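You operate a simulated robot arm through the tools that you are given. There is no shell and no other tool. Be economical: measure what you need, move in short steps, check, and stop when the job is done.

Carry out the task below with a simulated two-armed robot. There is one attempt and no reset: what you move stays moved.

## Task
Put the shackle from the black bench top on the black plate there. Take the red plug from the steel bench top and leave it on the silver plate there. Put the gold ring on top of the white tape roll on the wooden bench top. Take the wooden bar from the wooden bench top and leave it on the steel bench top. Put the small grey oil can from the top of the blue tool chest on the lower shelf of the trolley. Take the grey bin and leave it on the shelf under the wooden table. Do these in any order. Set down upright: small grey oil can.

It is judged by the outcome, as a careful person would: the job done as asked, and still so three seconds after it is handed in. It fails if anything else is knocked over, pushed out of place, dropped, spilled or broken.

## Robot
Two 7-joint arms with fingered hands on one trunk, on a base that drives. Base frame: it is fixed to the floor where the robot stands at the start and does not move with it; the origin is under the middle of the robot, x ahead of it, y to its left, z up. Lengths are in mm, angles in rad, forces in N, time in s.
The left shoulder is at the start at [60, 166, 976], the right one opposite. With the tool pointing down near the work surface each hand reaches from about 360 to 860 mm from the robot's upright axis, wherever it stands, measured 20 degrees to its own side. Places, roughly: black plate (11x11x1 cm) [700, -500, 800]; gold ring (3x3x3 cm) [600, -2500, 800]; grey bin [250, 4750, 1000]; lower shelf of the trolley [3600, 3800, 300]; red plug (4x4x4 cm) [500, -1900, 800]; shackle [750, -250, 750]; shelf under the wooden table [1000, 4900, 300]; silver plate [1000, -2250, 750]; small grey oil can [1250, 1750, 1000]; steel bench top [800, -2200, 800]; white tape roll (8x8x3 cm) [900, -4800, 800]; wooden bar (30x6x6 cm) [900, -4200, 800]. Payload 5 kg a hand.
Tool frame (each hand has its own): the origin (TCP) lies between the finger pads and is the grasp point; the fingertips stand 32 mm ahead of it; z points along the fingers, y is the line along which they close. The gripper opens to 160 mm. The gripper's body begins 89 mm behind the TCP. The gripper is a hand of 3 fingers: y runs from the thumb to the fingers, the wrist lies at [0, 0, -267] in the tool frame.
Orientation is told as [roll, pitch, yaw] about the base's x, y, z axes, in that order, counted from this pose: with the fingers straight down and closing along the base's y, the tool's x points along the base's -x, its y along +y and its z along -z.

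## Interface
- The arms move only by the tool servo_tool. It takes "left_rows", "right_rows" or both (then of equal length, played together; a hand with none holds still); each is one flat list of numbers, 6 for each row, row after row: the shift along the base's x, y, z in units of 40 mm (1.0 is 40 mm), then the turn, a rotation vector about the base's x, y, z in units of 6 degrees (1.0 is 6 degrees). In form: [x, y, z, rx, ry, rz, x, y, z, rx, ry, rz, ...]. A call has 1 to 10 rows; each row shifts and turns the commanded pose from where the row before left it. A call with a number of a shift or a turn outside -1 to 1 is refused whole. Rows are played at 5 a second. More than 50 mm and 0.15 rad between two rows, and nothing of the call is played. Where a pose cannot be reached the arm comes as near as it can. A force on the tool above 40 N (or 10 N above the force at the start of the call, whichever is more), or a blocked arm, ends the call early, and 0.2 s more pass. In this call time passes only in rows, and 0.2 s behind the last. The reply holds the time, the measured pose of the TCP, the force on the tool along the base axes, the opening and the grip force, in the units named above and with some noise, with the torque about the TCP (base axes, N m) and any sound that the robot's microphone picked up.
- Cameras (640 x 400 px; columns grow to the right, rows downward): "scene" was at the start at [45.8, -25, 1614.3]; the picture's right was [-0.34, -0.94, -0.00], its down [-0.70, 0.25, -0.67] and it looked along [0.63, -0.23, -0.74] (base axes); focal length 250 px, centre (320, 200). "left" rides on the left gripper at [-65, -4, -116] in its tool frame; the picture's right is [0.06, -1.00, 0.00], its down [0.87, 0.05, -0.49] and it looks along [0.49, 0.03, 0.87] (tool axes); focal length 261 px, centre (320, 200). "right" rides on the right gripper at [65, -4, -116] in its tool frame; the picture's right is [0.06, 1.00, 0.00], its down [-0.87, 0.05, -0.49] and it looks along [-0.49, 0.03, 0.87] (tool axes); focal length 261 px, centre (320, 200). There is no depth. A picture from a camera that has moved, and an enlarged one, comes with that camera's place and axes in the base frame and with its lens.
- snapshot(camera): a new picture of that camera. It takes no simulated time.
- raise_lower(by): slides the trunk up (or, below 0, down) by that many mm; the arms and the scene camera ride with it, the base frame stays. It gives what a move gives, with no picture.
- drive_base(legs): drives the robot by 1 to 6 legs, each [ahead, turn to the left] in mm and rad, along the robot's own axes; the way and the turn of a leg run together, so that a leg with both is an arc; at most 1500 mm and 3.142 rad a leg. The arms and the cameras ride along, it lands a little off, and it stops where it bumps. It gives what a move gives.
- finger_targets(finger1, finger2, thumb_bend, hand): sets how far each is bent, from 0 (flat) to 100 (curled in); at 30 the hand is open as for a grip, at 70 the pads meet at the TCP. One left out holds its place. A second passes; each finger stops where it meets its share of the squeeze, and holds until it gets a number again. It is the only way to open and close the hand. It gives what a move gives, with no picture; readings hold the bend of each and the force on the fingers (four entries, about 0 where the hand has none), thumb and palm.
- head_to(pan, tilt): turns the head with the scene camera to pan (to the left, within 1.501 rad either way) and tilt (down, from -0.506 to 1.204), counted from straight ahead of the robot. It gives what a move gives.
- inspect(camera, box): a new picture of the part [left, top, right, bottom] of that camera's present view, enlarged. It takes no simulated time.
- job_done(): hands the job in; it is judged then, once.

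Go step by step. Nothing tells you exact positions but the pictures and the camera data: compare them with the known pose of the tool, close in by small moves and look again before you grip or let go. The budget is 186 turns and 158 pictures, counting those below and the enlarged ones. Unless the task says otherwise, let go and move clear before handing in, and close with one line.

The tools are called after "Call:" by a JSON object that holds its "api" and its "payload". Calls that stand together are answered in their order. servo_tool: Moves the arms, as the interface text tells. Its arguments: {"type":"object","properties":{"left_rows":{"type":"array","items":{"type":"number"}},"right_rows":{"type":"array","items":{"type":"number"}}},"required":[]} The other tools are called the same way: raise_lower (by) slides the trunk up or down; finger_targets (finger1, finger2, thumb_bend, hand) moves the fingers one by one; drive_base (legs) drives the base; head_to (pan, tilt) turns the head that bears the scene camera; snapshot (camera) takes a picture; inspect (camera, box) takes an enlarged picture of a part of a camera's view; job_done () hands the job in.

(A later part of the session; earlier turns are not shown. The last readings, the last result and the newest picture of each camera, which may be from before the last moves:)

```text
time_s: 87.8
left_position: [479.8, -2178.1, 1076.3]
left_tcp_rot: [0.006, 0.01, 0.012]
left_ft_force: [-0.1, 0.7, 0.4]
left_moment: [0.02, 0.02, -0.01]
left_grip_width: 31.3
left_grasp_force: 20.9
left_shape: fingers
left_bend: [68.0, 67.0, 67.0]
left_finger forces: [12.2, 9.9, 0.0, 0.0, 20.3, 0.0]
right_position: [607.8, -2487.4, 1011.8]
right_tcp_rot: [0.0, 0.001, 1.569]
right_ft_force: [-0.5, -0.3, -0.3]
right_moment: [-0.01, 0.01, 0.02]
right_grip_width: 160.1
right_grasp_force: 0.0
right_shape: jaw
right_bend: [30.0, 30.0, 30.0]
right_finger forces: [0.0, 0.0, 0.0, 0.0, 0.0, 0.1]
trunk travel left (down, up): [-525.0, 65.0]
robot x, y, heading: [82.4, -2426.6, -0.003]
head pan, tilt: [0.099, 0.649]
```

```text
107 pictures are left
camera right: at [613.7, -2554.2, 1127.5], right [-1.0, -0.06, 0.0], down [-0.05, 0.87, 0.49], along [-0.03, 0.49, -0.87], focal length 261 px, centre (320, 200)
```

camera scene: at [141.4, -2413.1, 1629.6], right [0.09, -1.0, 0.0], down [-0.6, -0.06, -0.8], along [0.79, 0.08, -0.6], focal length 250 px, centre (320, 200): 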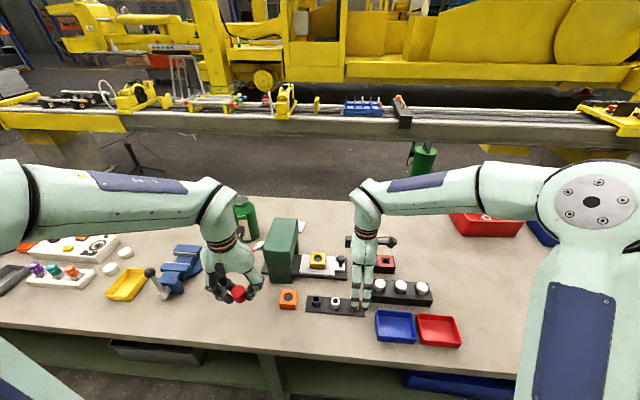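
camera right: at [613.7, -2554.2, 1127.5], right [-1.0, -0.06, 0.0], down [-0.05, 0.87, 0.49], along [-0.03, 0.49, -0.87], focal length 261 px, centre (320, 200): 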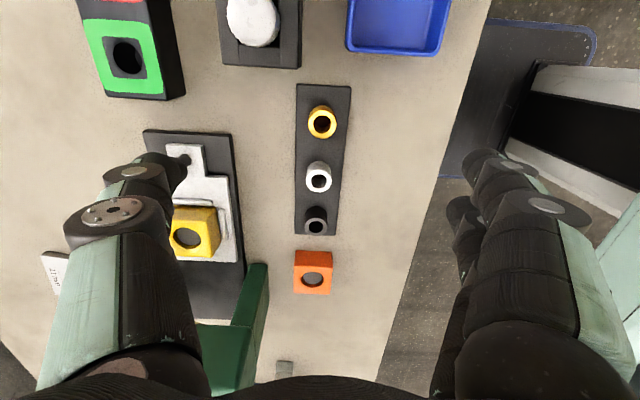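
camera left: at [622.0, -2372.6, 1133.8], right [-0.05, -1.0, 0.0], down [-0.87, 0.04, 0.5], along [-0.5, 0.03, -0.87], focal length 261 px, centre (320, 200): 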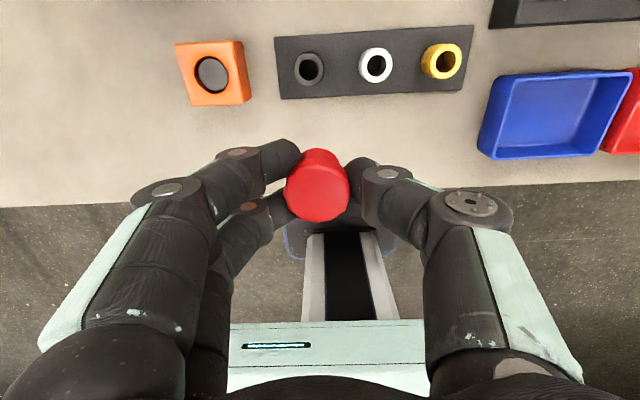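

The ring is 4 mm to the right of the tool axis. I'll narrow the right fingers, correct and come down most of the way.

Call:
{"api": "finger_targets", "payload": {"hand": "right", "finger1": 50, "finger2": 50, "thumb_bend": 50}}

Call:
{"api": "servo_tool", "payload": {"right_rows": [0, -0.1, -0.8, 0, 0, 0, 0, 0, -0.8, 0, 0, 0, 0, 0, -0.8, 0, 0, 0, 0, 0, -0.6, 0, 0, 0]}}

Call:
{"api": "snapshot", "payload": {"camera": "right"}}

Call:
{"api": "inspect", "payload": {"camera": "scene", "box": [290, 230, 410, 330]}}

```text
time_s: 88.8
left_position: [479.5, -2179.6, 1078.7]
left_tcp_rot: [0.007, 0.011, 0.012]
left_ft_force: [0.4, -0.3, -0.6]
left_moment: [0.01, 0.02, -0.01]
left_grip_width: 31.5
left_grasp_force: 21.2
left_shape: fingers
left_bend: [68.0, 67.0, 67.0]
left_finger forces: [12.1, 10.1, 0.1, 0.0, 20.3, 0.1]
right_position: [608.7, -2487.4, 1011.9]
right_tcp_rot: [0.001, 0.0, 1.57]
right_ft_force: [0.4, 0.0, 0.0]
right_moment: [0.03, -0.02, -0.01]
right_grip_width: 87.9
right_grasp_force: 0.1
right_shape: fingers
right_bend: [50.0, 50.0, 50.0]
right_finger forces: [0.1, 0.1, 0.0, 0.1, 0.0, 0.1]
trunk travel left (down, up): [-525.0, 65.0]
robot x, y, heading: [81.0, -2422.3, 0.001]
head pan, tilt: [0.099, 0.649]
```

```text
time_s: 89.8
left_position: [479.4, -2179.8, 1077.4]
left_tcp_rot: [0.007, 0.008, 0.01]
left_ft_force: [0.2, 0.5, 0.0]
left_moment: [0.0, 0.01, 0.02]
left_grip_width: 31.3
left_grasp_force: 20.7
left_shape: fingers
left_bend: [68.0, 67.0, 67.0]
left_finger forces: [12.2, 10.0, 0.0, 0.1, 20.3, 0.1]
right_position: [607.1, -2491.4, 892.7]
right_tcp_rot: [-0.001, -0.002, 1.569]
right_ft_force: [-0.8, -0.6, 0.7]
right_moment: [-0.02, 0.03, 0.05]
right_grip_width: 87.7
right_grasp_force: 0.2
right_shape: fingers
right_bend: [50.0, 50.0, 50.0]
right_finger forces: [0.0, 0.0, 0.0, 0.0, 0.0, 0.0]
trunk travel left (down, up): [-525.0, 65.0]
robot x, y, heading: [82.8, -2424.5, -0.004]
head pan, tilt: [0.099, 0.649]
```

```text
106 pictures are left
camera right: at [613.0, -2557.7, 1007.6], right [-1.0, -0.06, 0.0], down [-0.05, 0.87, 0.49], along [-0.03, 0.49, -0.87], focal length 261 px, centre (320, 200)
```

right: 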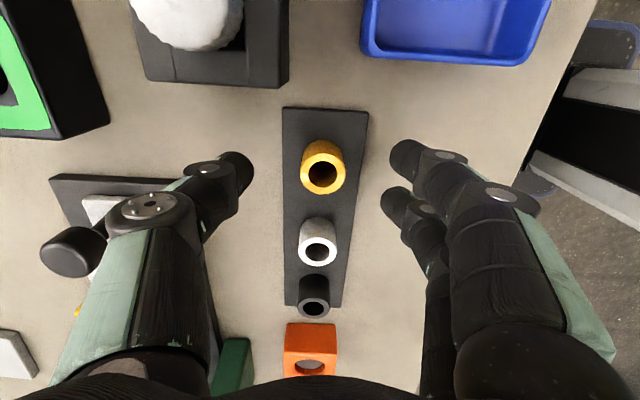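

```text
4.00 times, centred on (350, 280) of scene
camera zoom: at [141.7, -2413.2, 1629.6], right [0.09, -1.0, 0.0], down [-0.6, -0.06, -0.8], along [0.79, 0.08, -0.6], focal length 998 px, centre (200, -120)
```

zoom: 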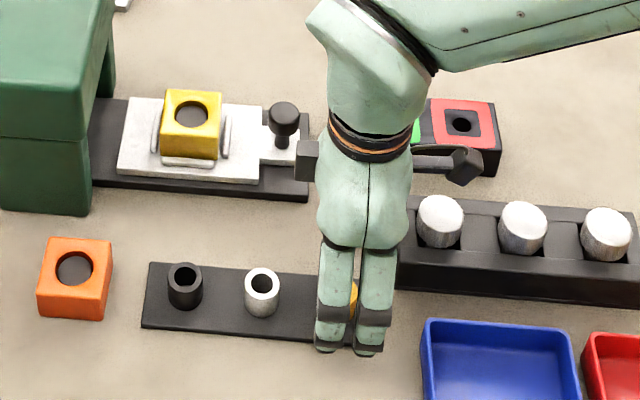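

The ring is centred. I'll lower the last 25 mm and close.

Call:
{"api": "servo_tool", "payload": {"right_rows": [0, 0, -0.35, 0, 0, 0, 0, 0, -0.3, 0, 0, 0]}}

Call:
{"api": "finger_targets", "payload": {"hand": "right", "finger1": 76, "finger2": 76, "thumb_bend": 76}}

Call:
{"api": "snapshot", "payload": {"camera": "right"}}

```text
time_s: 90.5
left_position: [479.9, -2179.0, 1078.4]
left_tcp_rot: [0.004, 0.01, 0.013]
left_ft_force: [-0.5, -0.2, 0.1]
left_moment: [0.02, -0.01, 0.02]
left_grip_width: 31.1
left_grasp_force: 20.9
left_shape: fingers
left_bend: [68.0, 67.0, 67.0]
left_finger forces: [12.2, 10.0, 0.1, 0.0, 20.3, 0.1]
right_position: [607.5, -2491.3, 866.4]
right_tcp_rot: [-0.001, -0.001, 1.569]
right_ft_force: [-0.1, 0.1, 0.7]
right_moment: [0.0, -0.01, -0.01]
right_grip_width: 87.9
right_grasp_force: 0.0
right_shape: fingers
right_bend: [50.0, 50.0, 50.0]
right_finger forces: [0.0, 0.0, 0.1, 0.1, 0.0, 0.0]
trunk travel left (down, up): [-525.0, 65.0]
robot x, y, heading: [85.0, -2423.1, -0.004]
head pan, tilt: [0.099, 0.649]
```

```text
time_s: 91.5
left_position: [479.6, -2179.8, 1078.6]
left_tcp_rot: [0.005, 0.009, 0.01]
left_ft_force: [0.4, 0.3, -0.3]
left_moment: [-0.01, -0.05, 0.02]
left_grip_width: 31.3
left_grasp_force: 22.0
left_shape: fingers
left_bend: [68.0, 67.0, 67.0]
left_finger forces: [12.2, 9.9, 0.1, 0.0, 20.2, 0.0]
right_position: [607.0, -2492.5, 866.9]
right_tcp_rot: [-0.001, 0.0, 1.568]
right_ft_force: [-1.0, 0.1, -0.4]
right_moment: [0.01, -0.02, 0.02]
right_grip_width: 23.4
right_grasp_force: 20.8
right_shape: fingers
right_bend: [72.0, 66.0, 68.0]
right_finger forces: [9.0, 12.2, 0.1, 0.0, 21.2, 0.0]
trunk travel left (down, up): [-525.0, 65.0]
robot x, y, heading: [82.3, -2425.3, -0.01]
head pan, tilt: [0.099, 0.649]
```

```text
104 pictures are left
camera right: at [612.8, -2558.3, 981.7], right [-1.0, -0.06, 0.0], down [-0.05, 0.87, 0.49], along [-0.03, 0.49, -0.87], focal length 261 px, centre (320, 200)
```

right: 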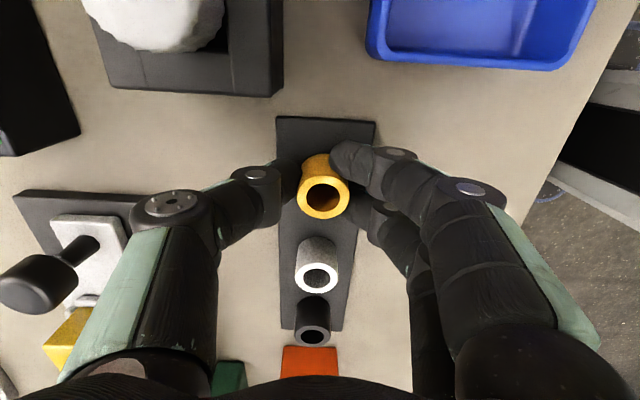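

The ring is held firmly. I'll lift it straight up and bring the right hand out to its side, clear of the view of the press.

Call:
{"api": "servo_tool", "payload": {"right_rows": [0, 0, 0.7, 0, 0, 0, 0, 0, 0.8, 0, 0, 0, 0, 0, 0.9, 0, 0, 0, -0.3, -0.7, 0.7, 0, 0, -1, -0.3, -0.7, 0.3, 0, 0, -1, -0.3, -0.7, 0.3, 0, 0, -1, -0.3, -0.7, 0.3, 0, 0, -1, -0.3, -0.7, 0, 0, 0, -1, -0.3, -0.7, 0, 0, 0, -1, -0.3, -0.7, 0, 0, 0, -1]}}

Call:
{"api": "head_to", "payload": {"pan": 0.25, "tilt": 0.6}}

Call:
{"api": "snapshot", "payload": {"camera": "scene"}}

Call:
{"api": "inspect", "payload": {"camera": "scene", "box": [270, 190, 430, 290]}}

Call:
{"api": "snapshot", "payload": {"camera": "right"}}

```text
time_s: 93.7
left_position: [478.7, -2179.5, 1077.5]
left_tcp_rot: [0.005, 0.006, 0.012]
left_ft_force: [-0.4, -0.5, 0.5]
left_moment: [0.03, 0.04, 0.03]
left_grip_width: 31.1
left_grasp_force: 21.0
left_shape: fingers
left_bend: [68.0, 67.0, 67.0]
left_finger forces: [12.2, 10.1, 0.0, 0.0, 20.4, 0.1]
right_position: [523.0, -2689.2, 1025.1]
right_tcp_rot: [0.0, 0.001, 0.834]
right_ft_force: [-0.1, 0.6, -0.7]
right_moment: [0.06, -0.03, 0.01]
right_grip_width: 23.1
right_grasp_force: 21.3
right_shape: fingers
right_bend: [72.0, 67.0, 68.0]
right_finger forces: [9.4, 12.1, 0.0, 0.2, 21.1, 0.0]
trunk travel left (down, up): [-525.0, 65.0]
robot x, y, heading: [84.8, -2424.1, -0.003]
head pan, tilt: [0.099, 0.649]
```

```text
time_s: 94.3
left_position: [478.0, -2179.4, 1077.9]
left_tcp_rot: [0.006, 0.008, 0.011]
left_ft_force: [0.6, 0.9, -0.4]
left_moment: [-0.03, -0.02, 0.0]
left_grip_width: 31.1
left_grasp_force: 20.9
left_shape: fingers
left_bend: [68.0, 67.0, 67.0]
left_finger forces: [12.2, 10.0, 0.0, 0.1, 20.2, 0.1]
right_position: [523.0, -2687.9, 1027.2]
right_tcp_rot: [0.0, -0.001, 0.838]
right_ft_force: [-0.8, -0.2, -1.6]
right_moment: [0.01, -0.02, 0.02]
right_grip_width: 23.5
right_grasp_force: 21.7
right_shape: fingers
right_bend: [72.0, 67.0, 68.0]
right_finger forces: [9.5, 12.1, 0.0, 0.0, 21.1, 0.0]
trunk travel left (down, up): [-525.0, 65.0]
robot x, y, heading: [84.4, -2423.5, -0.006]
head pan, tilt: [0.25, 0.6]
```

```text
103 pictures are left
camera scene: at [140.7, -2400.3, 1633.9], right [0.24, -0.97, 0.0], down [-0.55, -0.14, -0.82], along [0.8, 0.2, -0.57], focal length 250 px, centre (320, 200)
```

scene: 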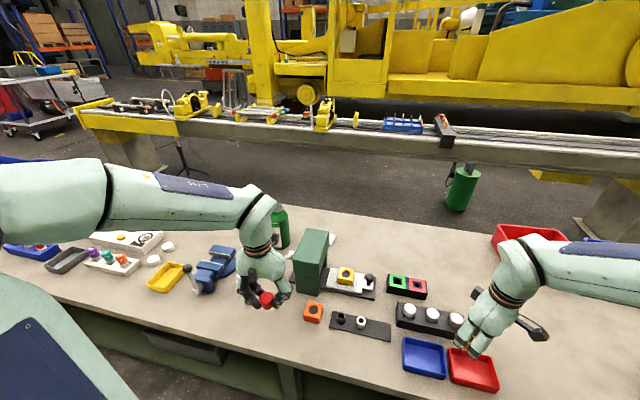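

```text
4.00 times, centred on (350, 240) of scene
camera zoom: at [140.7, -2400.3, 1633.9], right [0.24, -0.97, 0.0], down [-0.55, -0.14, -0.82], along [0.8, 0.2, -0.57], focal length 998 px, centre (200, 40)
```

zoom: 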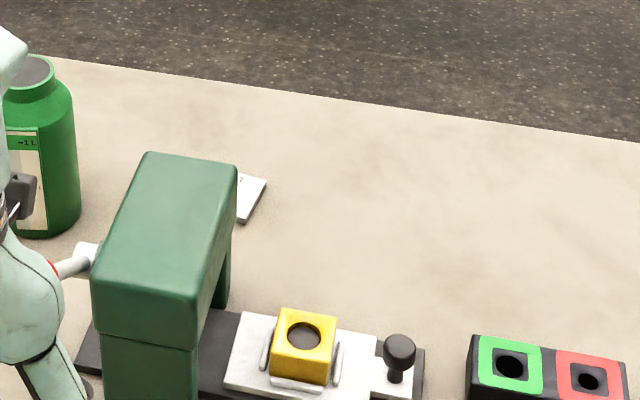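

```text
101 pictures are left
camera right: at [484.4, -2740.2, 1141.7], right [-0.78, 0.62, 0.0], down [0.54, 0.68, 0.49], along [0.31, 0.38, -0.87], focal length 261 px, centre (320, 200)
```

right: 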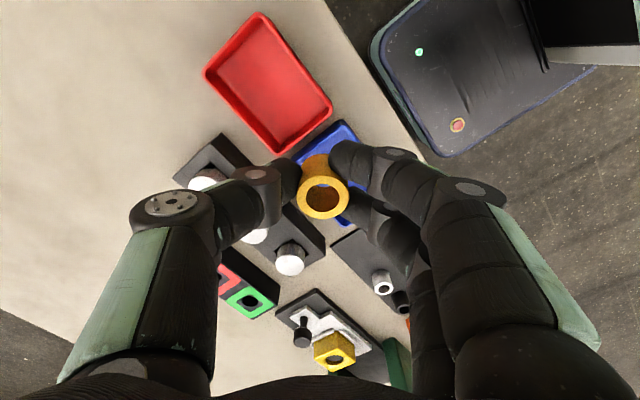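

The silver plate lies behind the press, centred near (1000, -2214), while the press fills x 685–832 up to z ≈ 1009. I'll raise the trunk and edge forward, so the left hand can pass to the right of the press over the sled and then reach in behind it.

Call:
{"api": "raise_lower", "payload": {"by": 65}}

Call:
{"api": "drive_base", "payload": {"legs": [[35, 0]]}}

Call:
{"api": "servo_tool", "payload": {"left_rows": [0, -0.8, -0.4, 0, 0, 0, 0, -0.8, -0.4, 0, 0, 0, 0, -0.8, -0.4, 0, 0, 0, 0.2, -0.8, -0.4, 0, 0, 0, 0.2, -0.8, -0.4, 0, 0, 0, 0.2, 0, -0.4, 0, 0, 0]}}

Call:
{"api": "snapshot", "payload": {"camera": "scene"}}

```text
time_s: 95.4
left_position: [479.1, -2178.6, 1142.5]
left_tcp_rot: [0.005, 0.008, 0.012]
left_ft_force: [0.2, 0.4, 0.8]
left_moment: [0.04, 0.0, 0.03]
left_grip_width: 31.0
left_grasp_force: 21.0
left_shape: fingers
left_bend: [68.0, 67.0, 67.0]
left_finger forces: [12.2, 10.0, 0.0, 0.1, 20.3, 0.0]
right_position: [522.9, -2687.7, 1091.6]
right_tcp_rot: [0.001, -0.001, 0.835]
right_ft_force: [0.0, -0.2, -1.3]
right_moment: [-0.01, -0.01, 0.0]
right_grip_width: 23.2
right_grasp_force: 21.5
right_shape: fingers
right_bend: [72.0, 67.0, 68.0]
right_finger forces: [9.4, 12.0, 0.0, 0.0, 21.1, 0.0]
trunk travel left (down, up): [-590.0, 0.0]
robot x, y, heading: [85.5, -2425.0, -0.003]
head pan, tilt: [0.25, 0.6]
```

```text
time_s: 96.2
left_position: [516.4, -2179.0, 1142.2]
left_tcp_rot: [0.006, 0.01, 0.012]
left_ft_force: [1.5, -0.2, -0.6]
left_moment: [0.02, 0.08, -0.01]
left_grip_width: 31.3
left_grasp_force: 21.3
left_shape: fingers
left_bend: [68.0, 67.0, 67.0]
left_finger forces: [12.2, 10.0, 0.0, 0.1, 20.3, 0.0]
right_position: [559.8, -2687.8, 1089.9]
right_tcp_rot: [0.003, 0.002, 0.837]
right_ft_force: [1.1, 0.2, -1.4]
right_moment: [0.02, 0.07, 0.02]
right_grip_width: 23.6
right_grasp_force: 21.0
right_shape: fingers
right_bend: [72.0, 67.0, 68.0]
right_finger forces: [9.4, 12.2, 0.0, 0.0, 21.1, 0.0]
trunk travel left (down, up): [-590.0, 0.0]
robot x, y, heading: [115.0, -2423.8, -0.005]
head pan, tilt: [0.25, 0.6]
```

```text
time_s: 97.7
left_position: [538.1, -2339.8, 1047.4]
left_tcp_rot: [0.003, 0.01, 0.014]
left_ft_force: [0.5, 0.2, -0.8]
left_moment: [-0.01, 0.03, 0.02]
left_grip_width: 31.3
left_grasp_force: 21.7
left_shape: fingers
left_bend: [68.0, 67.0, 67.0]
left_finger forces: [12.6, 10.2, 0.0, 0.0, 20.1, 0.1]
right_position: [559.5, -2687.8, 1091.7]
right_tcp_rot: [0.001, 0.0, 0.835]
right_ft_force: [0.1, -0.3, -0.7]
right_moment: [-0.02, 0.02, 0.0]
right_grip_width: 23.6
right_grasp_force: 21.5
right_shape: fingers
right_bend: [72.0, 67.0, 68.0]
right_finger forces: [9.5, 12.2, 0.0, 0.0, 21.2, 0.0]
trunk travel left (down, up): [-590.0, 0.0]
robot x, y, heading: [115.9, -2424.0, -0.004]
head pan, tilt: [0.25, 0.6]
```

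```text
100 pictures are left
camera scene: at [176.4, -2399.7, 1698.8], right [0.24, -0.97, 0.0], down [-0.55, -0.14, -0.82], along [0.8, 0.2, -0.57], focal length 250 px, centre (320, 200)
```

scene: 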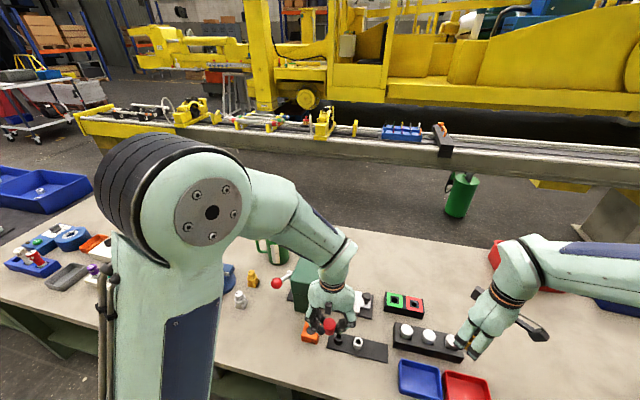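

The hand is in front of the sled with a clear lane. I'll reach forward past the press while tilting the fingers forward and lowering slightly.

Call:
{"api": "servo_tool", "payload": {"left_rows": [0.95, -0.1, -0.2, 0, -0.42, 0, 0.95, -0.1, -0.2, 0, -0.42, 0, 0.95, -0.1, -0.2, 0, -0.42, 0, 0.95, 0, -0.2, 0, -0.42, 0, 0.95, 0, -0.2, 0, -0.42, 0, 0.95, 0, -0.2, 0, -0.42, 0, 0.95, 0, -0.2, 0, -0.42, 0, 0.95, 0, -0.2, 0, -0.42, 0, 0.95, 0, -0.2, 0, -0.42, 0, 0.95, 0, -0.2, 0, -0.42, 0]}}

Call:
{"api": "snapshot", "payload": {"camera": "scene"}}

Call:
{"api": "snapshot", "payload": {"camera": "left"}}

```text
time_s: 99.8
left_position: [920.3, -2352.1, 965.6]
left_tcp_rot: [-0.002, -0.434, 0.015]
left_ft_force: [-0.1, -0.3, -0.5]
left_moment: [-0.05, 0.03, 0.02]
left_grip_width: 31.2
left_grasp_force: 21.4
left_shape: fingers
left_bend: [68.0, 67.0, 67.0]
left_finger forces: [12.6, 10.2, 0.1, 0.0, 20.0, 0.0]
right_position: [558.1, -2688.2, 1090.2]
right_tcp_rot: [0.001, -0.001, 0.837]
right_ft_force: [0.4, -0.5, -0.4]
right_moment: [0.03, 0.02, -0.03]
right_grip_width: 23.2
right_grasp_force: 21.7
right_shape: fingers
right_bend: [72.0, 67.0, 68.0]
right_finger forces: [9.7, 12.1, 0.0, 0.0, 21.2, 0.0]
trunk travel left (down, up): [-590.0, 0.0]
robot x, y, heading: [117.4, -2424.8, -0.005]
head pan, tilt: [0.25, 0.6]
```

```text
99 pictures are left
camera scene: at [177.0, -2400.4, 1698.8], right [0.24, -0.97, 0.0], down [-0.55, -0.14, -0.82], along [0.8, 0.2, -0.57], focal length 250 px, centre (320, 200)
```

scene: 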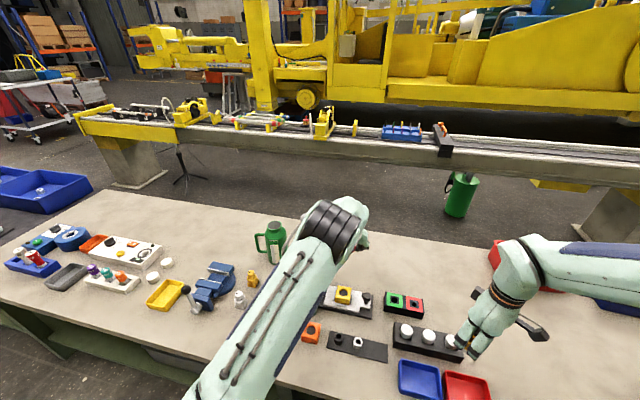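

```text
98 pictures are left
camera left: at [931.6, -2357.0, 1099.9], right [-0.04, -1.0, -0.02], down [-1.0, 0.04, 0.08], along [-0.08, 0.03, -1.0], focal length 261 px, centre (320, 200)
```

left: 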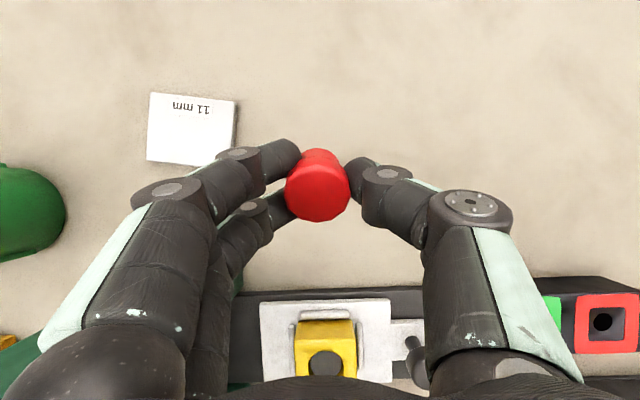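

The silver plate is in clear view, centred near (991, -2219). I'll move in over it, easing the tilt back and descending part way.

Call:
{"api": "servo_tool", "payload": {"left_rows": [0.33, 0.66, -0.1, 0, 0.3, 0, 0.33, 0.66, -0.1, 0, 0.4, 0, 0.33, 0.66, -0.3, 0, 0.5, 0, 0.33, 0.66, -0.5, 0, 0.5, 0, 0.33, 0.66, -0.5, 0, 0.5, 0]}}

Call:
{"api": "snapshot", "payload": {"camera": "left"}}

Call:
{"api": "snapshot", "payload": {"camera": "scene"}}

```text
time_s: 101.0
left_position: [984.5, -2218.1, 906.2]
left_tcp_rot: [-0.001, -0.201, 0.014]
left_ft_force: [0.3, 0.5, 0.4]
left_moment: [-0.01, 0.06, -0.01]
left_grip_width: 31.0
left_grasp_force: 21.5
left_shape: fingers
left_bend: [68.0, 67.0, 67.0]
left_finger forces: [12.9, 10.2, 0.1, 0.0, 19.8, 0.1]
right_position: [559.7, -2687.2, 1090.9]
right_tcp_rot: [0.001, 0.003, 0.837]
right_ft_force: [-0.5, 0.5, -0.2]
right_moment: [-0.06, -0.01, -0.01]
right_grip_width: 23.3
right_grasp_force: 21.5
right_shape: fingers
right_bend: [72.0, 67.0, 68.0]
right_finger forces: [9.7, 12.1, 0.0, 0.0, 21.3, 0.0]
trunk travel left (down, up): [-590.0, 0.0]
robot x, y, heading: [116.1, -2426.8, -0.006]
head pan, tilt: [0.25, 0.6]
```

```text
97 pictures are left
camera left: at [1027.0, -2222.5, 1034.0], right [-0.05, -1.0, -0.01], down [-0.95, 0.04, 0.31], along [-0.31, 0.03, -0.95], focal length 261 px, centre (320, 200)
```

left: 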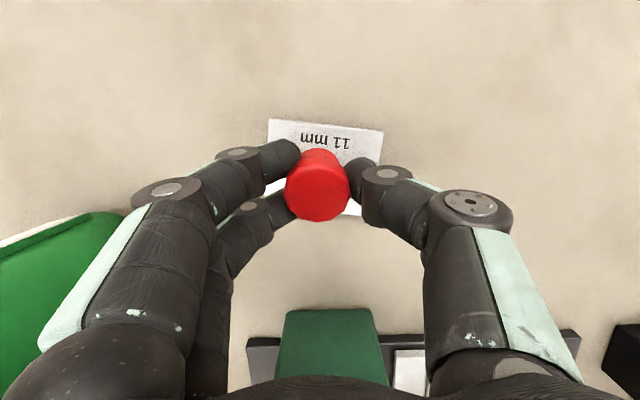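

```text
96 pictures are left
camera scene: at [177.8, -2398.2, 1698.9], right [0.24, -0.97, 0.0], down [-0.55, -0.14, -0.82], along [0.8, 0.2, -0.57], focal length 250 px, centre (320, 200)
```

scene: 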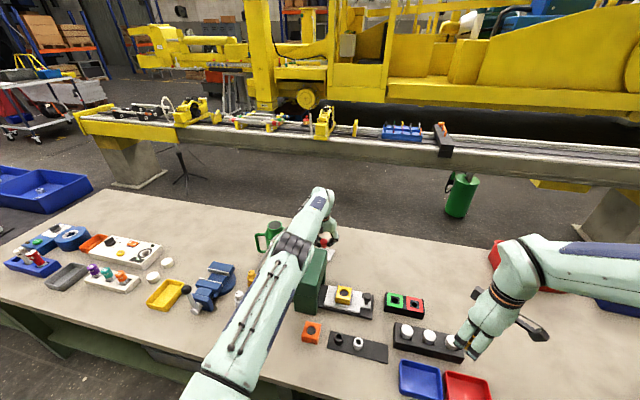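

The plug is above the middle of the plate with roughly 33 mm to go. I'll lower gently and watch the force.

Call:
{"api": "servo_tool", "payload": {"left_rows": [-0.05, 0, -0.25, 0, 0, 0, 0, 0, -0.25, 0, 0, 0, 0, 0, -0.2, 0, 0, 0]}}

Call:
{"api": "snapshot", "payload": {"camera": "left"}}

```text
time_s: 101.8
left_position: [983.3, -2220.2, 878.9]
left_tcp_rot: [-0.001, -0.201, 0.012]
left_ft_force: [0.7, -0.3, 0.2]
left_moment: [0.03, 0.0, -0.02]
left_grip_width: 31.4
left_grasp_force: 20.9
left_shape: fingers
left_bend: [68.0, 67.0, 67.0]
left_finger forces: [13.3, 10.2, 0.0, 0.0, 19.7, 0.0]
right_position: [558.3, -2688.1, 1090.5]
right_tcp_rot: [0.001, 0.001, 0.838]
right_ft_force: [0.1, 0.3, -0.5]
right_moment: [-0.01, 0.01, 0.02]
right_grip_width: 23.0
right_grasp_force: 21.3
right_shape: fingers
right_bend: [72.0, 67.0, 68.0]
right_finger forces: [9.8, 12.2, 0.0, 0.0, 21.2, 0.1]
trunk travel left (down, up): [-590.0, 0.0]
robot x, y, heading: [121.8, -2423.2, -0.01]
head pan, tilt: [0.25, 0.6]
```

```text
95 pictures are left
camera left: at [1023.9, -2224.4, 1005.7], right [-0.05, -1.0, -0.01], down [-0.95, 0.04, 0.31], along [-0.31, 0.03, -0.95], focal length 261 px, centre (320, 200)
```

left: 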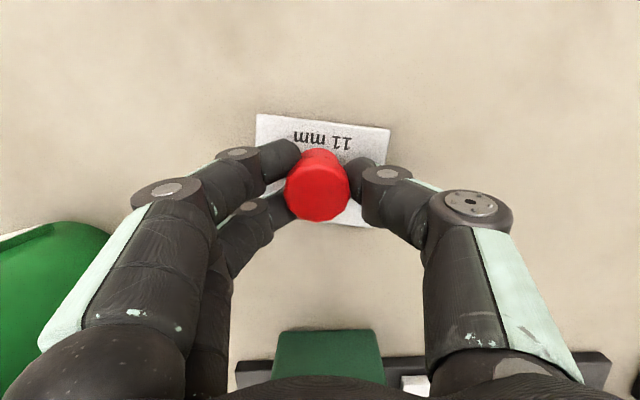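

There is no contact yet. I'll continue in small steps.

Call:
{"api": "servo_tool", "payload": {"left_rows": [0, 0, -0.1, 0, 0, 0, 0, 0, -0.08, 0, 0, 0]}}

```text
time_s: 102.5
left_position: [983.0, -2219.9, 872.9]
left_tcp_rot: [0.004, -0.203, 0.014]
left_ft_force: [0.3, 0.1, 1.1]
left_moment: [-0.04, 0.01, 0.0]
left_grip_width: 30.9
left_grasp_force: 21.1
left_shape: fingers
left_bend: [68.0, 67.0, 67.0]
left_finger forces: [13.2, 10.5, 0.0, 0.1, 20.2, 0.1]
right_position: [558.3, -2689.0, 1092.3]
right_tcp_rot: [0.0, 0.0, 0.836]
right_ft_force: [1.1, -0.6, -0.1]
right_moment: [-0.01, 0.02, 0.02]
right_grip_width: 23.1
right_grasp_force: 21.6
right_shape: fingers
right_bend: [72.0, 67.0, 68.0]
right_finger forces: [9.7, 12.3, 0.0, 0.1, 21.2, 0.1]
trunk travel left (down, up): [-590.0, 0.0]
robot x, y, heading: [120.9, -2419.1, -0.009]
head pan, tilt: [0.25, 0.6]
```

Call:
{"api": "servo_tool", "payload": {"left_rows": [0, 0, -0.08, 0, 0, 0]}}

```text
time_s: 102.8
left_position: [983.2, -2219.2, 870.9]
left_tcp_rot: [0.003, -0.202, 0.011]
left_ft_force: [0.6, 0.5, 8.2]
left_moment: [-0.02, 0.05, 0.01]
left_grip_width: 31.2
left_grasp_force: 23.5
left_shape: fingers
left_bend: [68.0, 68.0, 67.0]
left_finger forces: [13.4, 12.0, 0.1, 0.0, 22.3, 0.0]
right_position: [558.0, -2688.0, 1091.5]
right_tcp_rot: [-0.002, 0.001, 0.836]
right_ft_force: [0.0, 0.7, -0.6]
right_moment: [-0.02, 0.04, -0.03]
right_grip_width: 23.2
right_grasp_force: 21.2
right_shape: fingers
right_bend: [72.0, 67.0, 68.0]
right_finger forces: [9.6, 12.2, 0.1, 0.1, 21.3, 0.0]
trunk travel left (down, up): [-590.0, 0.0]
robot x, y, heading: [120.8, -2424.5, -0.002]
head pan, tilt: [0.25, 0.6]
```

The plug touches the plate with 8 N. I'll open the fingers and look.

Call:
{"api": "finger_targets", "payload": {"hand": "left", "finger1": 53, "finger2": 53, "thumb_bend": 53}}

Call:
{"api": "snapshot", "payload": {"camera": "left"}}

```text
time_s: 103.8
left_position: [983.1, -2219.7, 871.2]
left_tcp_rot: [0.004, -0.205, 0.011]
left_ft_force: [7.8, -2.8, 21.5]
left_moment: [0.48, 0.0, -0.19]
left_grip_width: 74.1
left_grasp_force: 10.4
left_shape: fingers
left_bend: [53.0, 66.0, 53.0]
left_finger forces: [0.0, 20.8, 0.0, 0.1, 0.0, 0.0]
right_position: [558.1, -2688.6, 1091.4]
right_tcp_rot: [0.0, 0.0, 0.835]
right_ft_force: [0.1, 0.1, -1.2]
right_moment: [0.0, 0.01, 0.0]
right_grip_width: 23.3
right_grasp_force: 21.6
right_shape: fingers
right_bend: [72.0, 67.0, 68.0]
right_finger forces: [9.7, 12.2, 0.0, 0.0, 21.3, 0.1]
trunk travel left (down, up): [-590.0, 0.0]
robot x, y, heading: [119.2, -2421.8, -0.004]
head pan, tilt: [0.25, 0.6]
```

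```text
94 pictures are left
camera left: at [1023.9, -2225.4, 999.1], right [-0.05, -1.0, -0.02], down [-0.95, 0.04, 0.3], along [-0.3, 0.03, -0.95], focal length 261 px, centre (320, 200)
```

left: 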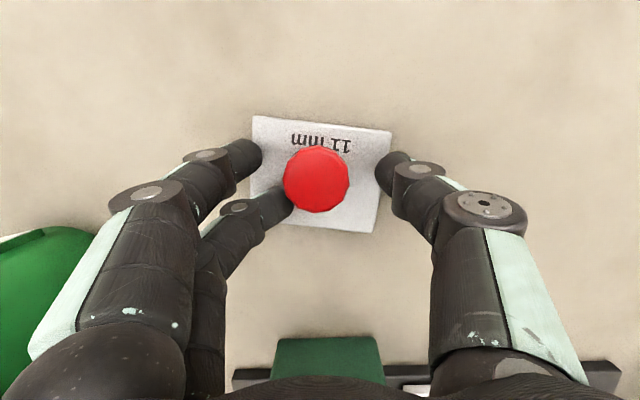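

The nearer finger is pressing on the plate because of the tilt. I'll rise a little so it can swing clear.

Call:
{"api": "servo_tool", "payload": {"left_rows": [0, 0, 0.2, 0, 0, 0, 0, 0, 0.2, 0, 0, 0]}}

Call:
{"api": "snapshot", "payload": {"camera": "left"}}

```text
time_s: 104.5
left_position: [981.5, -2218.2, 883.2]
left_tcp_rot: [0.004, -0.199, 0.014]
left_ft_force: [-0.1, -0.2, 0.6]
left_moment: [0.06, -0.03, -0.03]
left_grip_width: 74.6
left_grasp_force: 0.0
left_shape: fingers
left_bend: [53.0, 53.0, 53.0]
left_finger forces: [0.0, 0.0, 0.1, 0.1, 0.0, 0.1]
right_position: [558.1, -2687.9, 1091.6]
right_tcp_rot: [-0.001, 0.0, 0.837]
right_ft_force: [-0.8, -0.4, -1.0]
right_moment: [0.02, 0.0, 0.0]
right_grip_width: 23.4
right_grasp_force: 21.6
right_shape: fingers
right_bend: [72.0, 67.0, 68.0]
right_finger forces: [9.7, 12.2, 0.0, 0.0, 21.2, 0.0]
trunk travel left (down, up): [-590.0, 0.0]
robot x, y, heading: [117.0, -2425.7, -0.003]
head pan, tilt: [0.25, 0.6]
```

```text
93 pictures are left
camera left: at [1022.8, -2223.7, 1010.3], right [-0.05, -1.0, -0.01], down [-0.95, 0.04, 0.31], along [-0.31, 0.03, -0.95], focal length 261 px, centre (320, 200)
```

left: 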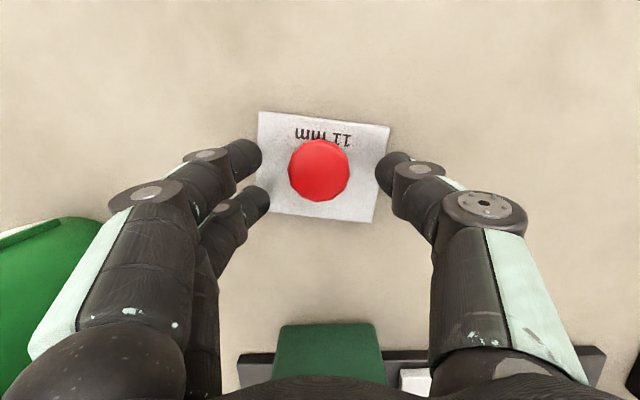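

The plug stands on the silver plate. I'll rise clear and retrace the path out past the press.

Call:
{"api": "servo_tool", "payload": {"left_rows": [0, 0, 0.5, 0, 0, 0, 0, 0, 0.6, 0, 0, 0, -0.33, -0.66, 0.3, 0, -0.5, 0, -0.33, -0.66, 0.3, 0, -0.5, 0, -0.33, -0.66, 0.1, 0, -0.5, 0, -0.33, -0.66, 0.1, 0, -0.5, 0, -0.33, -0.66, 0, 0, -0.2, 0]}}

Call:
{"api": "servo_tool", "payload": {"left_rows": [-0.95, 0, 0.2, 0, 0.42, 0, -0.95, 0, 0.2, 0, 0.42, 0, -0.95, 0, 0.2, 0, 0.42, 0, -0.95, 0, 0.2, 0, 0.42, 0, -0.95, 0, 0.2, 0, 0.42, 0, -0.95, 0, 0.2, 0, 0.42, 0, -0.95, 0, 0.2, 0, 0.42, 0, -0.95, 0.1, 0.2, 0, 0.42, 0, -0.95, 0.2, 0.2, 0, 0.42, 0, -0.95, 0.2, 0.2, 0, 0.42, 0]}}

Call:
{"api": "snapshot", "payload": {"camera": "scene"}}

```text
time_s: 106.0
left_position: [916.4, -2352.6, 959.8]
left_tcp_rot: [-0.001, -0.433, 0.013]
left_ft_force: [0.1, -0.1, -0.1]
left_moment: [0.03, 0.0, 0.01]
left_grip_width: 74.5
left_grasp_force: 0.0
left_shape: fingers
left_bend: [53.0, 53.0, 53.0]
left_finger forces: [0.0, 0.0, 0.1, 0.1, 0.0, 0.0]
right_position: [557.9, -2689.5, 1090.3]
right_tcp_rot: [0.0, 0.001, 0.837]
right_ft_force: [0.8, -0.1, -1.2]
right_moment: [0.03, 0.0, 0.01]
right_grip_width: 23.1
right_grasp_force: 21.0
right_shape: fingers
right_bend: [72.0, 67.0, 68.0]
right_finger forces: [9.9, 12.3, 0.0, 0.0, 21.1, 0.0]
trunk travel left (down, up): [-590.0, 0.0]
robot x, y, heading: [116.9, -2425.8, 0.003]
head pan, tilt: [0.25, 0.6]
```

```text
time_s: 108.2
left_position: [535.3, -2330.9, 1041.1]
left_tcp_rot: [0.006, 0.008, 0.012]
left_ft_force: [0.6, -0.2, 1.1]
left_moment: [-0.04, -0.02, -0.02]
left_grip_width: 74.6
left_grasp_force: 0.0
left_shape: fingers
left_bend: [53.0, 53.0, 53.0]
left_finger forces: [0.0, 0.0, 0.0, 0.1, 0.0, 0.0]
right_position: [558.2, -2687.8, 1091.7]
right_tcp_rot: [0.002, -0.001, 0.836]
right_ft_force: [-0.1, 1.2, -1.4]
right_moment: [-0.05, -0.03, -0.03]
right_grip_width: 22.9
right_grasp_force: 21.9
right_shape: fingers
right_bend: [72.0, 67.0, 68.0]
right_finger forces: [9.9, 12.1, 0.1, 0.0, 21.2, 0.1]
trunk travel left (down, up): [-590.0, 0.0]
robot x, y, heading: [118.8, -2427.7, -0.004]
head pan, tilt: [0.25, 0.6]
```

```text
92 pictures are left
camera scene: at [174.8, -2400.0, 1698.9], right [0.24, -0.97, 0.0], down [-0.55, -0.14, -0.83], along [0.8, 0.2, -0.56], focal length 250 px, centre (320, 200)
```

scene: 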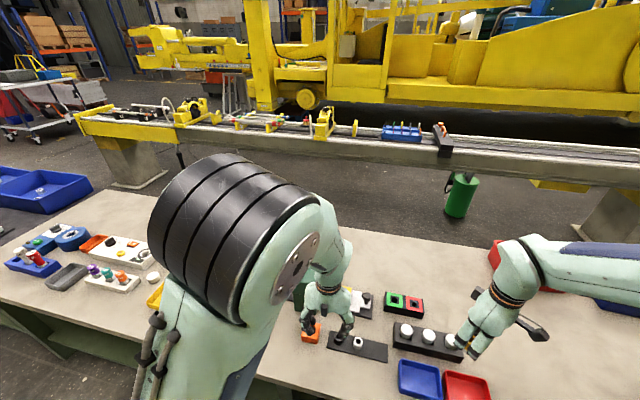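

The plug job is finished and the ring is still held in the right hand. Next I'll drive to the wooden bench, to about y ≈ -4680.

Call:
{"api": "drive_base", "payload": {"legs": [[-70, 0], [0, -1.567], [1500, 0], [750, 0], [0, 1.571]]}}

Call:
{"api": "head_to", "payload": {"pan": 0.0, "tilt": 0.7}}

Call:
{"api": "snapshot", "payload": {"camera": "scene"}}

```text
time_s: 128.0
left_position: [420.6, -4613.8, 1039.6]
left_tcp_rot: [0.004, 0.009, -0.001]
left_ft_force: [0.4, -0.3, 0.0]
left_moment: [-0.04, 0.02, -0.03]
left_grip_width: 74.6
left_grasp_force: 0.1
left_shape: fingers
left_bend: [53.0, 53.0, 53.0]
left_finger forces: [0.0, 0.0, 0.0, 0.1, 0.0, 0.0]
right_position: [437.8, -4971.2, 1091.0]
right_tcp_rot: [-0.001, 0.001, 0.822]
right_ft_force: [-0.3, 0.7, -1.3]
right_moment: [0.0, 0.03, 0.01]
right_grip_width: 22.2
right_grasp_force: 20.0
right_shape: fingers
right_bend: [73.0, 67.0, 68.0]
right_finger forces: [8.3, 11.3, 0.0, 0.0, 20.2, 0.0]
trunk travel left (down, up): [-590.0, 0.0]
robot x, y, heading: [2.2, -4700.6, -0.022]
head pan, tilt: [0.25, 0.6]
```

```text
time_s: 128.8
left_position: [420.5, -4614.3, 1040.3]
left_tcp_rot: [0.006, 0.009, -0.001]
left_ft_force: [0.1, 0.2, -1.0]
left_moment: [0.0, 0.0, 0.01]
left_grip_width: 74.6
left_grasp_force: 0.1
left_shape: fingers
left_bend: [53.0, 53.0, 53.0]
left_finger forces: [0.0, 0.0, 0.1, 0.0, 0.0, 0.0]
right_position: [438.4, -4970.2, 1091.6]
right_tcp_rot: [-0.001, 0.0, 0.823]
right_ft_force: [0.1, -0.4, -0.8]
right_moment: [-0.02, -0.01, 0.0]
right_grip_width: 22.5
right_grasp_force: 20.2
right_shape: fingers
right_bend: [73.0, 67.0, 68.0]
right_finger forces: [8.2, 11.3, 0.0, 0.0, 20.0, 0.0]
trunk travel left (down, up): [-590.0, 0.0]
robot x, y, heading: [1.6, -4702.5, -0.022]
head pan, tilt: [0.0, 0.7]
```

```text
91 pictures are left
camera scene: at [58.3, -4699.6, 1690.3], right [-0.02, -1.0, 0.0], down [-0.64, 0.01, -0.77], along [0.76, -0.01, -0.64], focal length 250 px, centre (320, 200)
```

scene: 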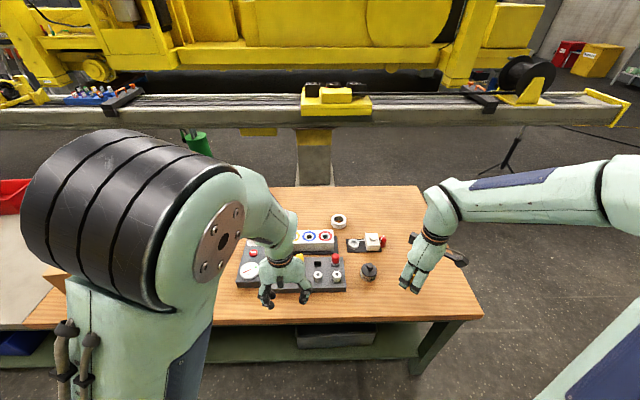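

The wooden bench has a white ring-shaped item near (339, 219) that may be the tape roll. I'll enlarge it.

Call:
{"api": "inspect", "payload": {"camera": "scene", "box": [230, 190, 430, 315]}}

Call:
{"api": "snapshot", "payload": {"camera": "left"}}

```text
3.20 times, centred on (330, 252) of scene
camera zoom: at [58.3, -4699.6, 1690.3], right [-0.02, -1.0, 0.0], down [-0.64, 0.01, -0.77], along [0.76, -0.01, -0.64], focal length 798 px, centre (288, 32)
```

zoom: 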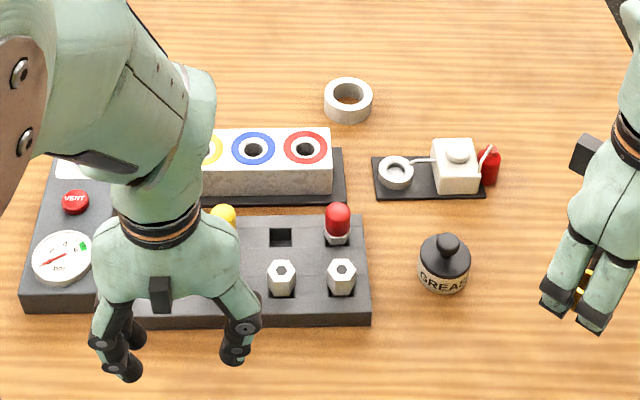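

```text
89 pictures are left
camera left: at [487.0, -4619.6, 1156.4], right [-0.06, -1.0, 0.0], down [-0.87, 0.05, 0.5], along [-0.5, 0.04, -0.87], focal length 261 px, centre (320, 200)
```

left: 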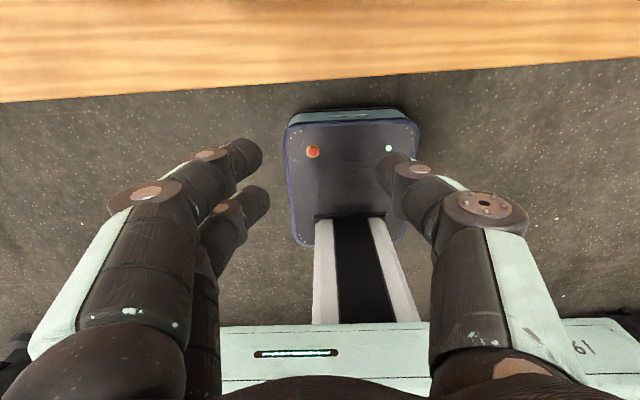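

The tape roll is at about (907, -4808). I'll drive forward to about x = 107 and carry the ring over it with the right hand.

Call:
{"api": "drive_base", "payload": {"legs": [[105, 0.02]]}}

Call:
{"api": "servo_tool", "payload": {"right_rows": [0.9, 0.4, -0.2, 0, 0, 0, 0.9, 0.4, -0.2, 0, 0, 0, 0.9, 0.4, -0.2, 0, 0, 0, 0.9, 0.4, -0.3, 0, 0, 0, 0.9, 0.4, -0.3, 0, 0, 0, 0.9, 0.4, -0.3, 0, 0, 0, 0.9, 0.4, -0.4, 0, 0, 0, 0.9, 0.4, -0.4, 0, 0, 0, 0.9, 0.4, -0.4, 0, 0, 0]}}

Call:
{"api": "snapshot", "payload": {"camera": "right"}}

Call:
{"api": "snapshot", "payload": {"camera": "scene"}}

```text
time_s: 129.9
left_position: [527.0, -4607.4, 1038.6]
left_tcp_rot: [0.006, 0.008, 0.02]
left_ft_force: [1.2, 0.3, -0.5]
left_moment: [0.01, 0.05, 0.01]
left_grip_width: 74.5
left_grasp_force: 0.0
left_shape: fingers
left_bend: [53.0, 53.0, 53.0]
left_finger forces: [0.1, 0.0, 0.0, 0.0, 0.0, 0.0]
right_position: [551.2, -4963.9, 1090.7]
right_tcp_rot: [0.003, 0.0, 0.842]
right_ft_force: [0.8, 0.6, -1.7]
right_moment: [0.04, 0.06, 0.0]
right_grip_width: 22.5
right_grasp_force: 19.8
right_shape: fingers
right_bend: [73.0, 67.0, 68.0]
right_finger forces: [8.3, 11.3, 0.0, 0.0, 20.2, 0.1]
trunk travel left (down, up): [-590.0, 0.0]
robot x, y, heading: [108.9, -4704.2, -0.003]
head pan, tilt: [0.0, 0.7]
```

```text
time_s: 131.9
left_position: [525.3, -4605.5, 1040.6]
left_tcp_rot: [0.005, 0.008, 0.02]
left_ft_force: [-0.3, 0.4, -0.7]
left_moment: [-0.05, 0.03, -0.02]
left_grip_width: 74.9
left_grasp_force: 0.0
left_shape: fingers
left_bend: [53.0, 53.0, 53.0]
left_finger forces: [0.1, 0.0, 0.0, 0.1, 0.1, 0.0]
right_position: [874.5, -4819.8, 981.5]
right_tcp_rot: [-0.001, 0.002, 0.841]
right_ft_force: [0.1, 0.0, -1.1]
right_moment: [0.0, 0.07, 0.03]
right_grip_width: 21.9
right_grasp_force: 20.5
right_shape: fingers
right_bend: [73.0, 67.0, 68.0]
right_finger forces: [8.4, 11.5, 0.0, 0.1, 19.7, 0.0]
trunk travel left (down, up): [-590.0, 0.0]
robot x, y, heading: [107.4, -4703.9, 0.003]
head pan, tilt: [0.0, 0.7]
```

```text
88 pictures are left
camera right: at [836.4, -4871.6, 1096.8], right [-0.79, 0.62, 0.0], down [0.54, 0.68, 0.49], along [0.3, 0.39, -0.87], focal length 261 px, centre (320, 200)
```

right: 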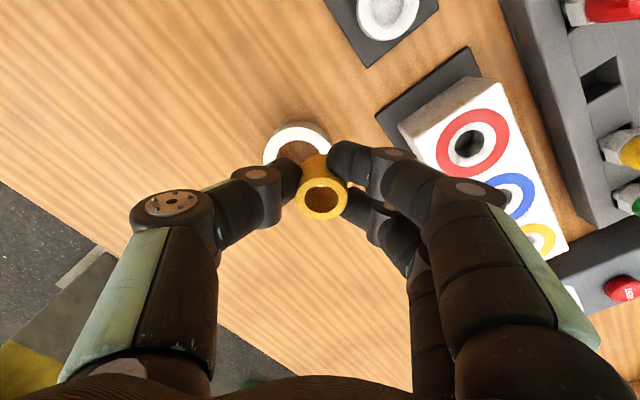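

```text
87 pictures are left
camera scene: at [165.8, -4698.6, 1690.2], right [0.0, -1.0, 0.0], down [-0.64, 0.0, -0.76], along [0.76, 0.0, -0.64], focal length 250 px, centre (320, 200)
```

scene: 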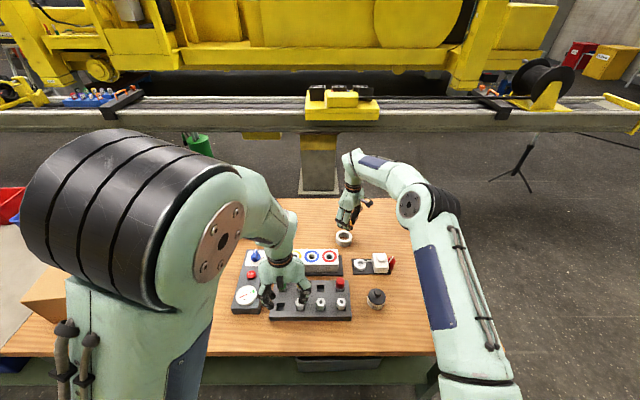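

The tape roll centre is near (909, -4806). I'll move the ring over it and come down to just above.

Call:
{"api": "servo_tool", "payload": {"right_rows": [0.86, 0.35, 0, 0, 0, 0, 0, 0, -0.7, 0, 0, 0, 0, 0, -0.7, 0, 0, 0, 0, 0, -0.6, 0, 0, 0]}}

Call:
{"api": "snapshot", "payload": {"camera": "right"}}

Call:
{"api": "inspect", "payload": {"camera": "scene", "box": [290, 190, 410, 265]}}

```text
time_s: 132.9
left_position: [524.7, -4606.6, 1040.4]
left_tcp_rot: [0.005, 0.008, 0.019]
left_ft_force: [-0.7, -1.3, 0.3]
left_moment: [0.05, 0.02, 0.02]
left_grip_width: 74.6
left_grasp_force: 0.0
left_shape: fingers
left_bend: [53.0, 53.0, 53.0]
left_finger forces: [0.0, 0.0, 0.0, 0.0, 0.0, 0.1]
right_position: [907.6, -4806.7, 902.2]
right_tcp_rot: [0.001, 0.0, 0.841]
right_ft_force: [-0.1, 0.1, -1.5]
right_moment: [0.03, 0.01, 0.0]
right_grip_width: 22.1
right_grasp_force: 19.9
right_shape: fingers
right_bend: [73.0, 67.0, 68.0]
right_finger forces: [8.6, 11.7, 0.1, 0.1, 19.7, 0.0]
trunk travel left (down, up): [-590.0, 0.0]
robot x, y, heading: [109.1, -4698.1, -0.004]
head pan, tilt: [0.0, 0.7]
```

```text
86 pictures are left
camera right: at [869.0, -4858.3, 1018.6], right [-0.79, 0.62, 0.0], down [0.54, 0.68, 0.49], along [0.3, 0.39, -0.87], focal length 261 px, centre (320, 200)
```

right: 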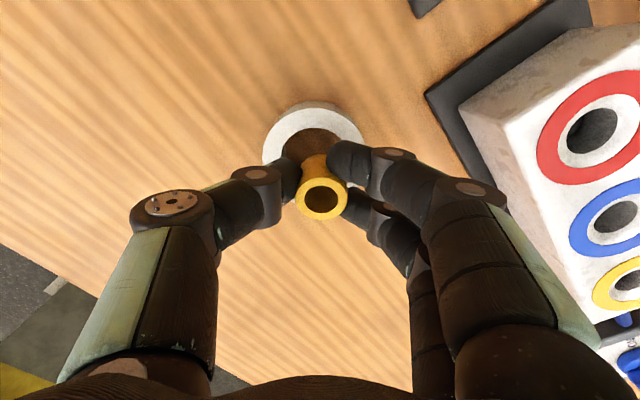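

```text
5.33 times, centred on (350, 228) of scene
camera zoom: at [164.1, -4700.2, 1690.3], right [0.0, -1.0, 0.0], down [-0.64, 0.0, -0.76], along [0.76, 0.0, -0.64], focal length 1331 px, centre (160, 53)
```

zoom: 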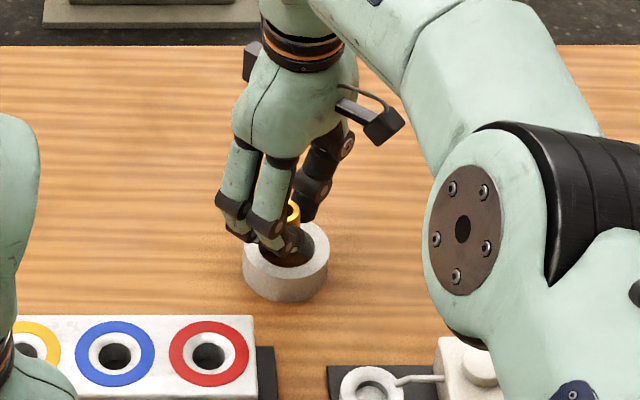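

The tape roll has a hole about 50 mm wide, so a ring set at its centre would fall in. I must set the ring on the rim instead, so I'll look closely for its geometry.

Call:
{"api": "inspect", "payload": {"camera": "right", "box": [230, 80, 410, 230]}}

```text
2.67 times, centred on (320, 155) of right
camera zoom: at [869.0, -4858.3, 1018.6], right [-0.79, 0.62, 0.0], down [0.54, 0.68, 0.49], along [0.3, 0.39, -0.87], focal length 695 px, centre (320, 320)
```

zoom: 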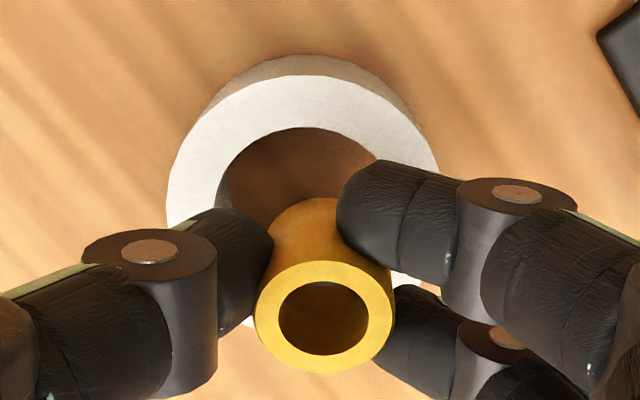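

The rim is only about 15 mm wide, at a radius of about 29 mm. I'll shift the ring 29 mm toward the camera side, so it sits centrally on the rim, and check again.

Call:
{"api": "servo_tool", "payload": {"right_rows": [-0.45, -0.58, 0, 0, 0, 0, 0, 0, -0.3, 0, 0, 0]}}

Call:
{"api": "inspect", "payload": {"camera": "right", "box": [230, 100, 410, 250]}}

Call:
{"api": "inspect", "payload": {"camera": "scene", "box": [300, 200, 390, 260]}}

```text
time_s: 133.5
left_position: [525.0, -4606.4, 1040.2]
left_tcp_rot: [0.003, 0.007, 0.019]
left_ft_force: [-0.4, -0.6, -0.6]
left_moment: [-0.02, -0.02, 0.0]
left_grip_width: 74.5
left_grasp_force: 0.1
left_shape: fingers
left_bend: [53.0, 53.0, 53.0]
left_finger forces: [0.1, 0.1, 0.1, 0.1, 0.0, 0.1]
right_position: [889.5, -4827.1, 891.1]
right_tcp_rot: [0.002, 0.001, 0.842]
right_ft_force: [0.3, 0.2, -0.2]
right_moment: [-0.03, 0.03, 0.02]
right_grip_width: 21.8
right_grasp_force: 20.5
right_shape: fingers
right_bend: [73.0, 67.0, 68.0]
right_finger forces: [8.5, 11.6, 0.0, 0.0, 19.6, 0.0]
trunk travel left (down, up): [-590.0, 0.0]
robot x, y, heading: [108.1, -4701.3, -0.002]
head pan, tilt: [0.0, 0.7]
```

```text
2.67 times, centred on (320, 175) of right
camera zoom: at [851.3, -4879.5, 1005.6], right [-0.79, 0.62, 0.0], down [0.54, 0.68, 0.49], along [0.3, 0.39, -0.87], focal length 695 px, centre (320, 267)
```

zoom: 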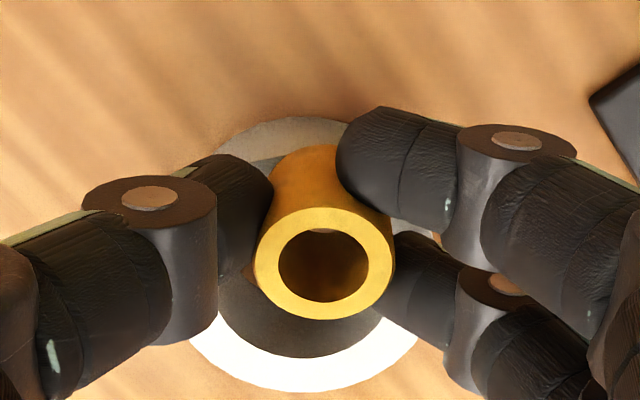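

```text
6.67 times, centred on (345, 230) of scene
camera zoom: at [165.4, -4698.6, 1690.2], right [0.0, -1.0, 0.0], down [-0.64, 0.0, -0.76], along [0.76, 0.0, -0.64], focal length 1663 px, centre (153, 0)
```

zoom: 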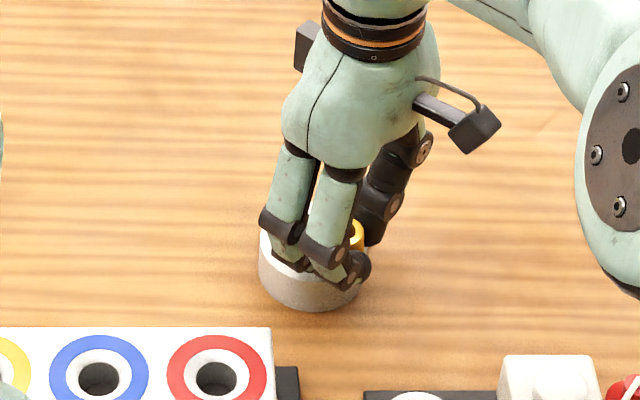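

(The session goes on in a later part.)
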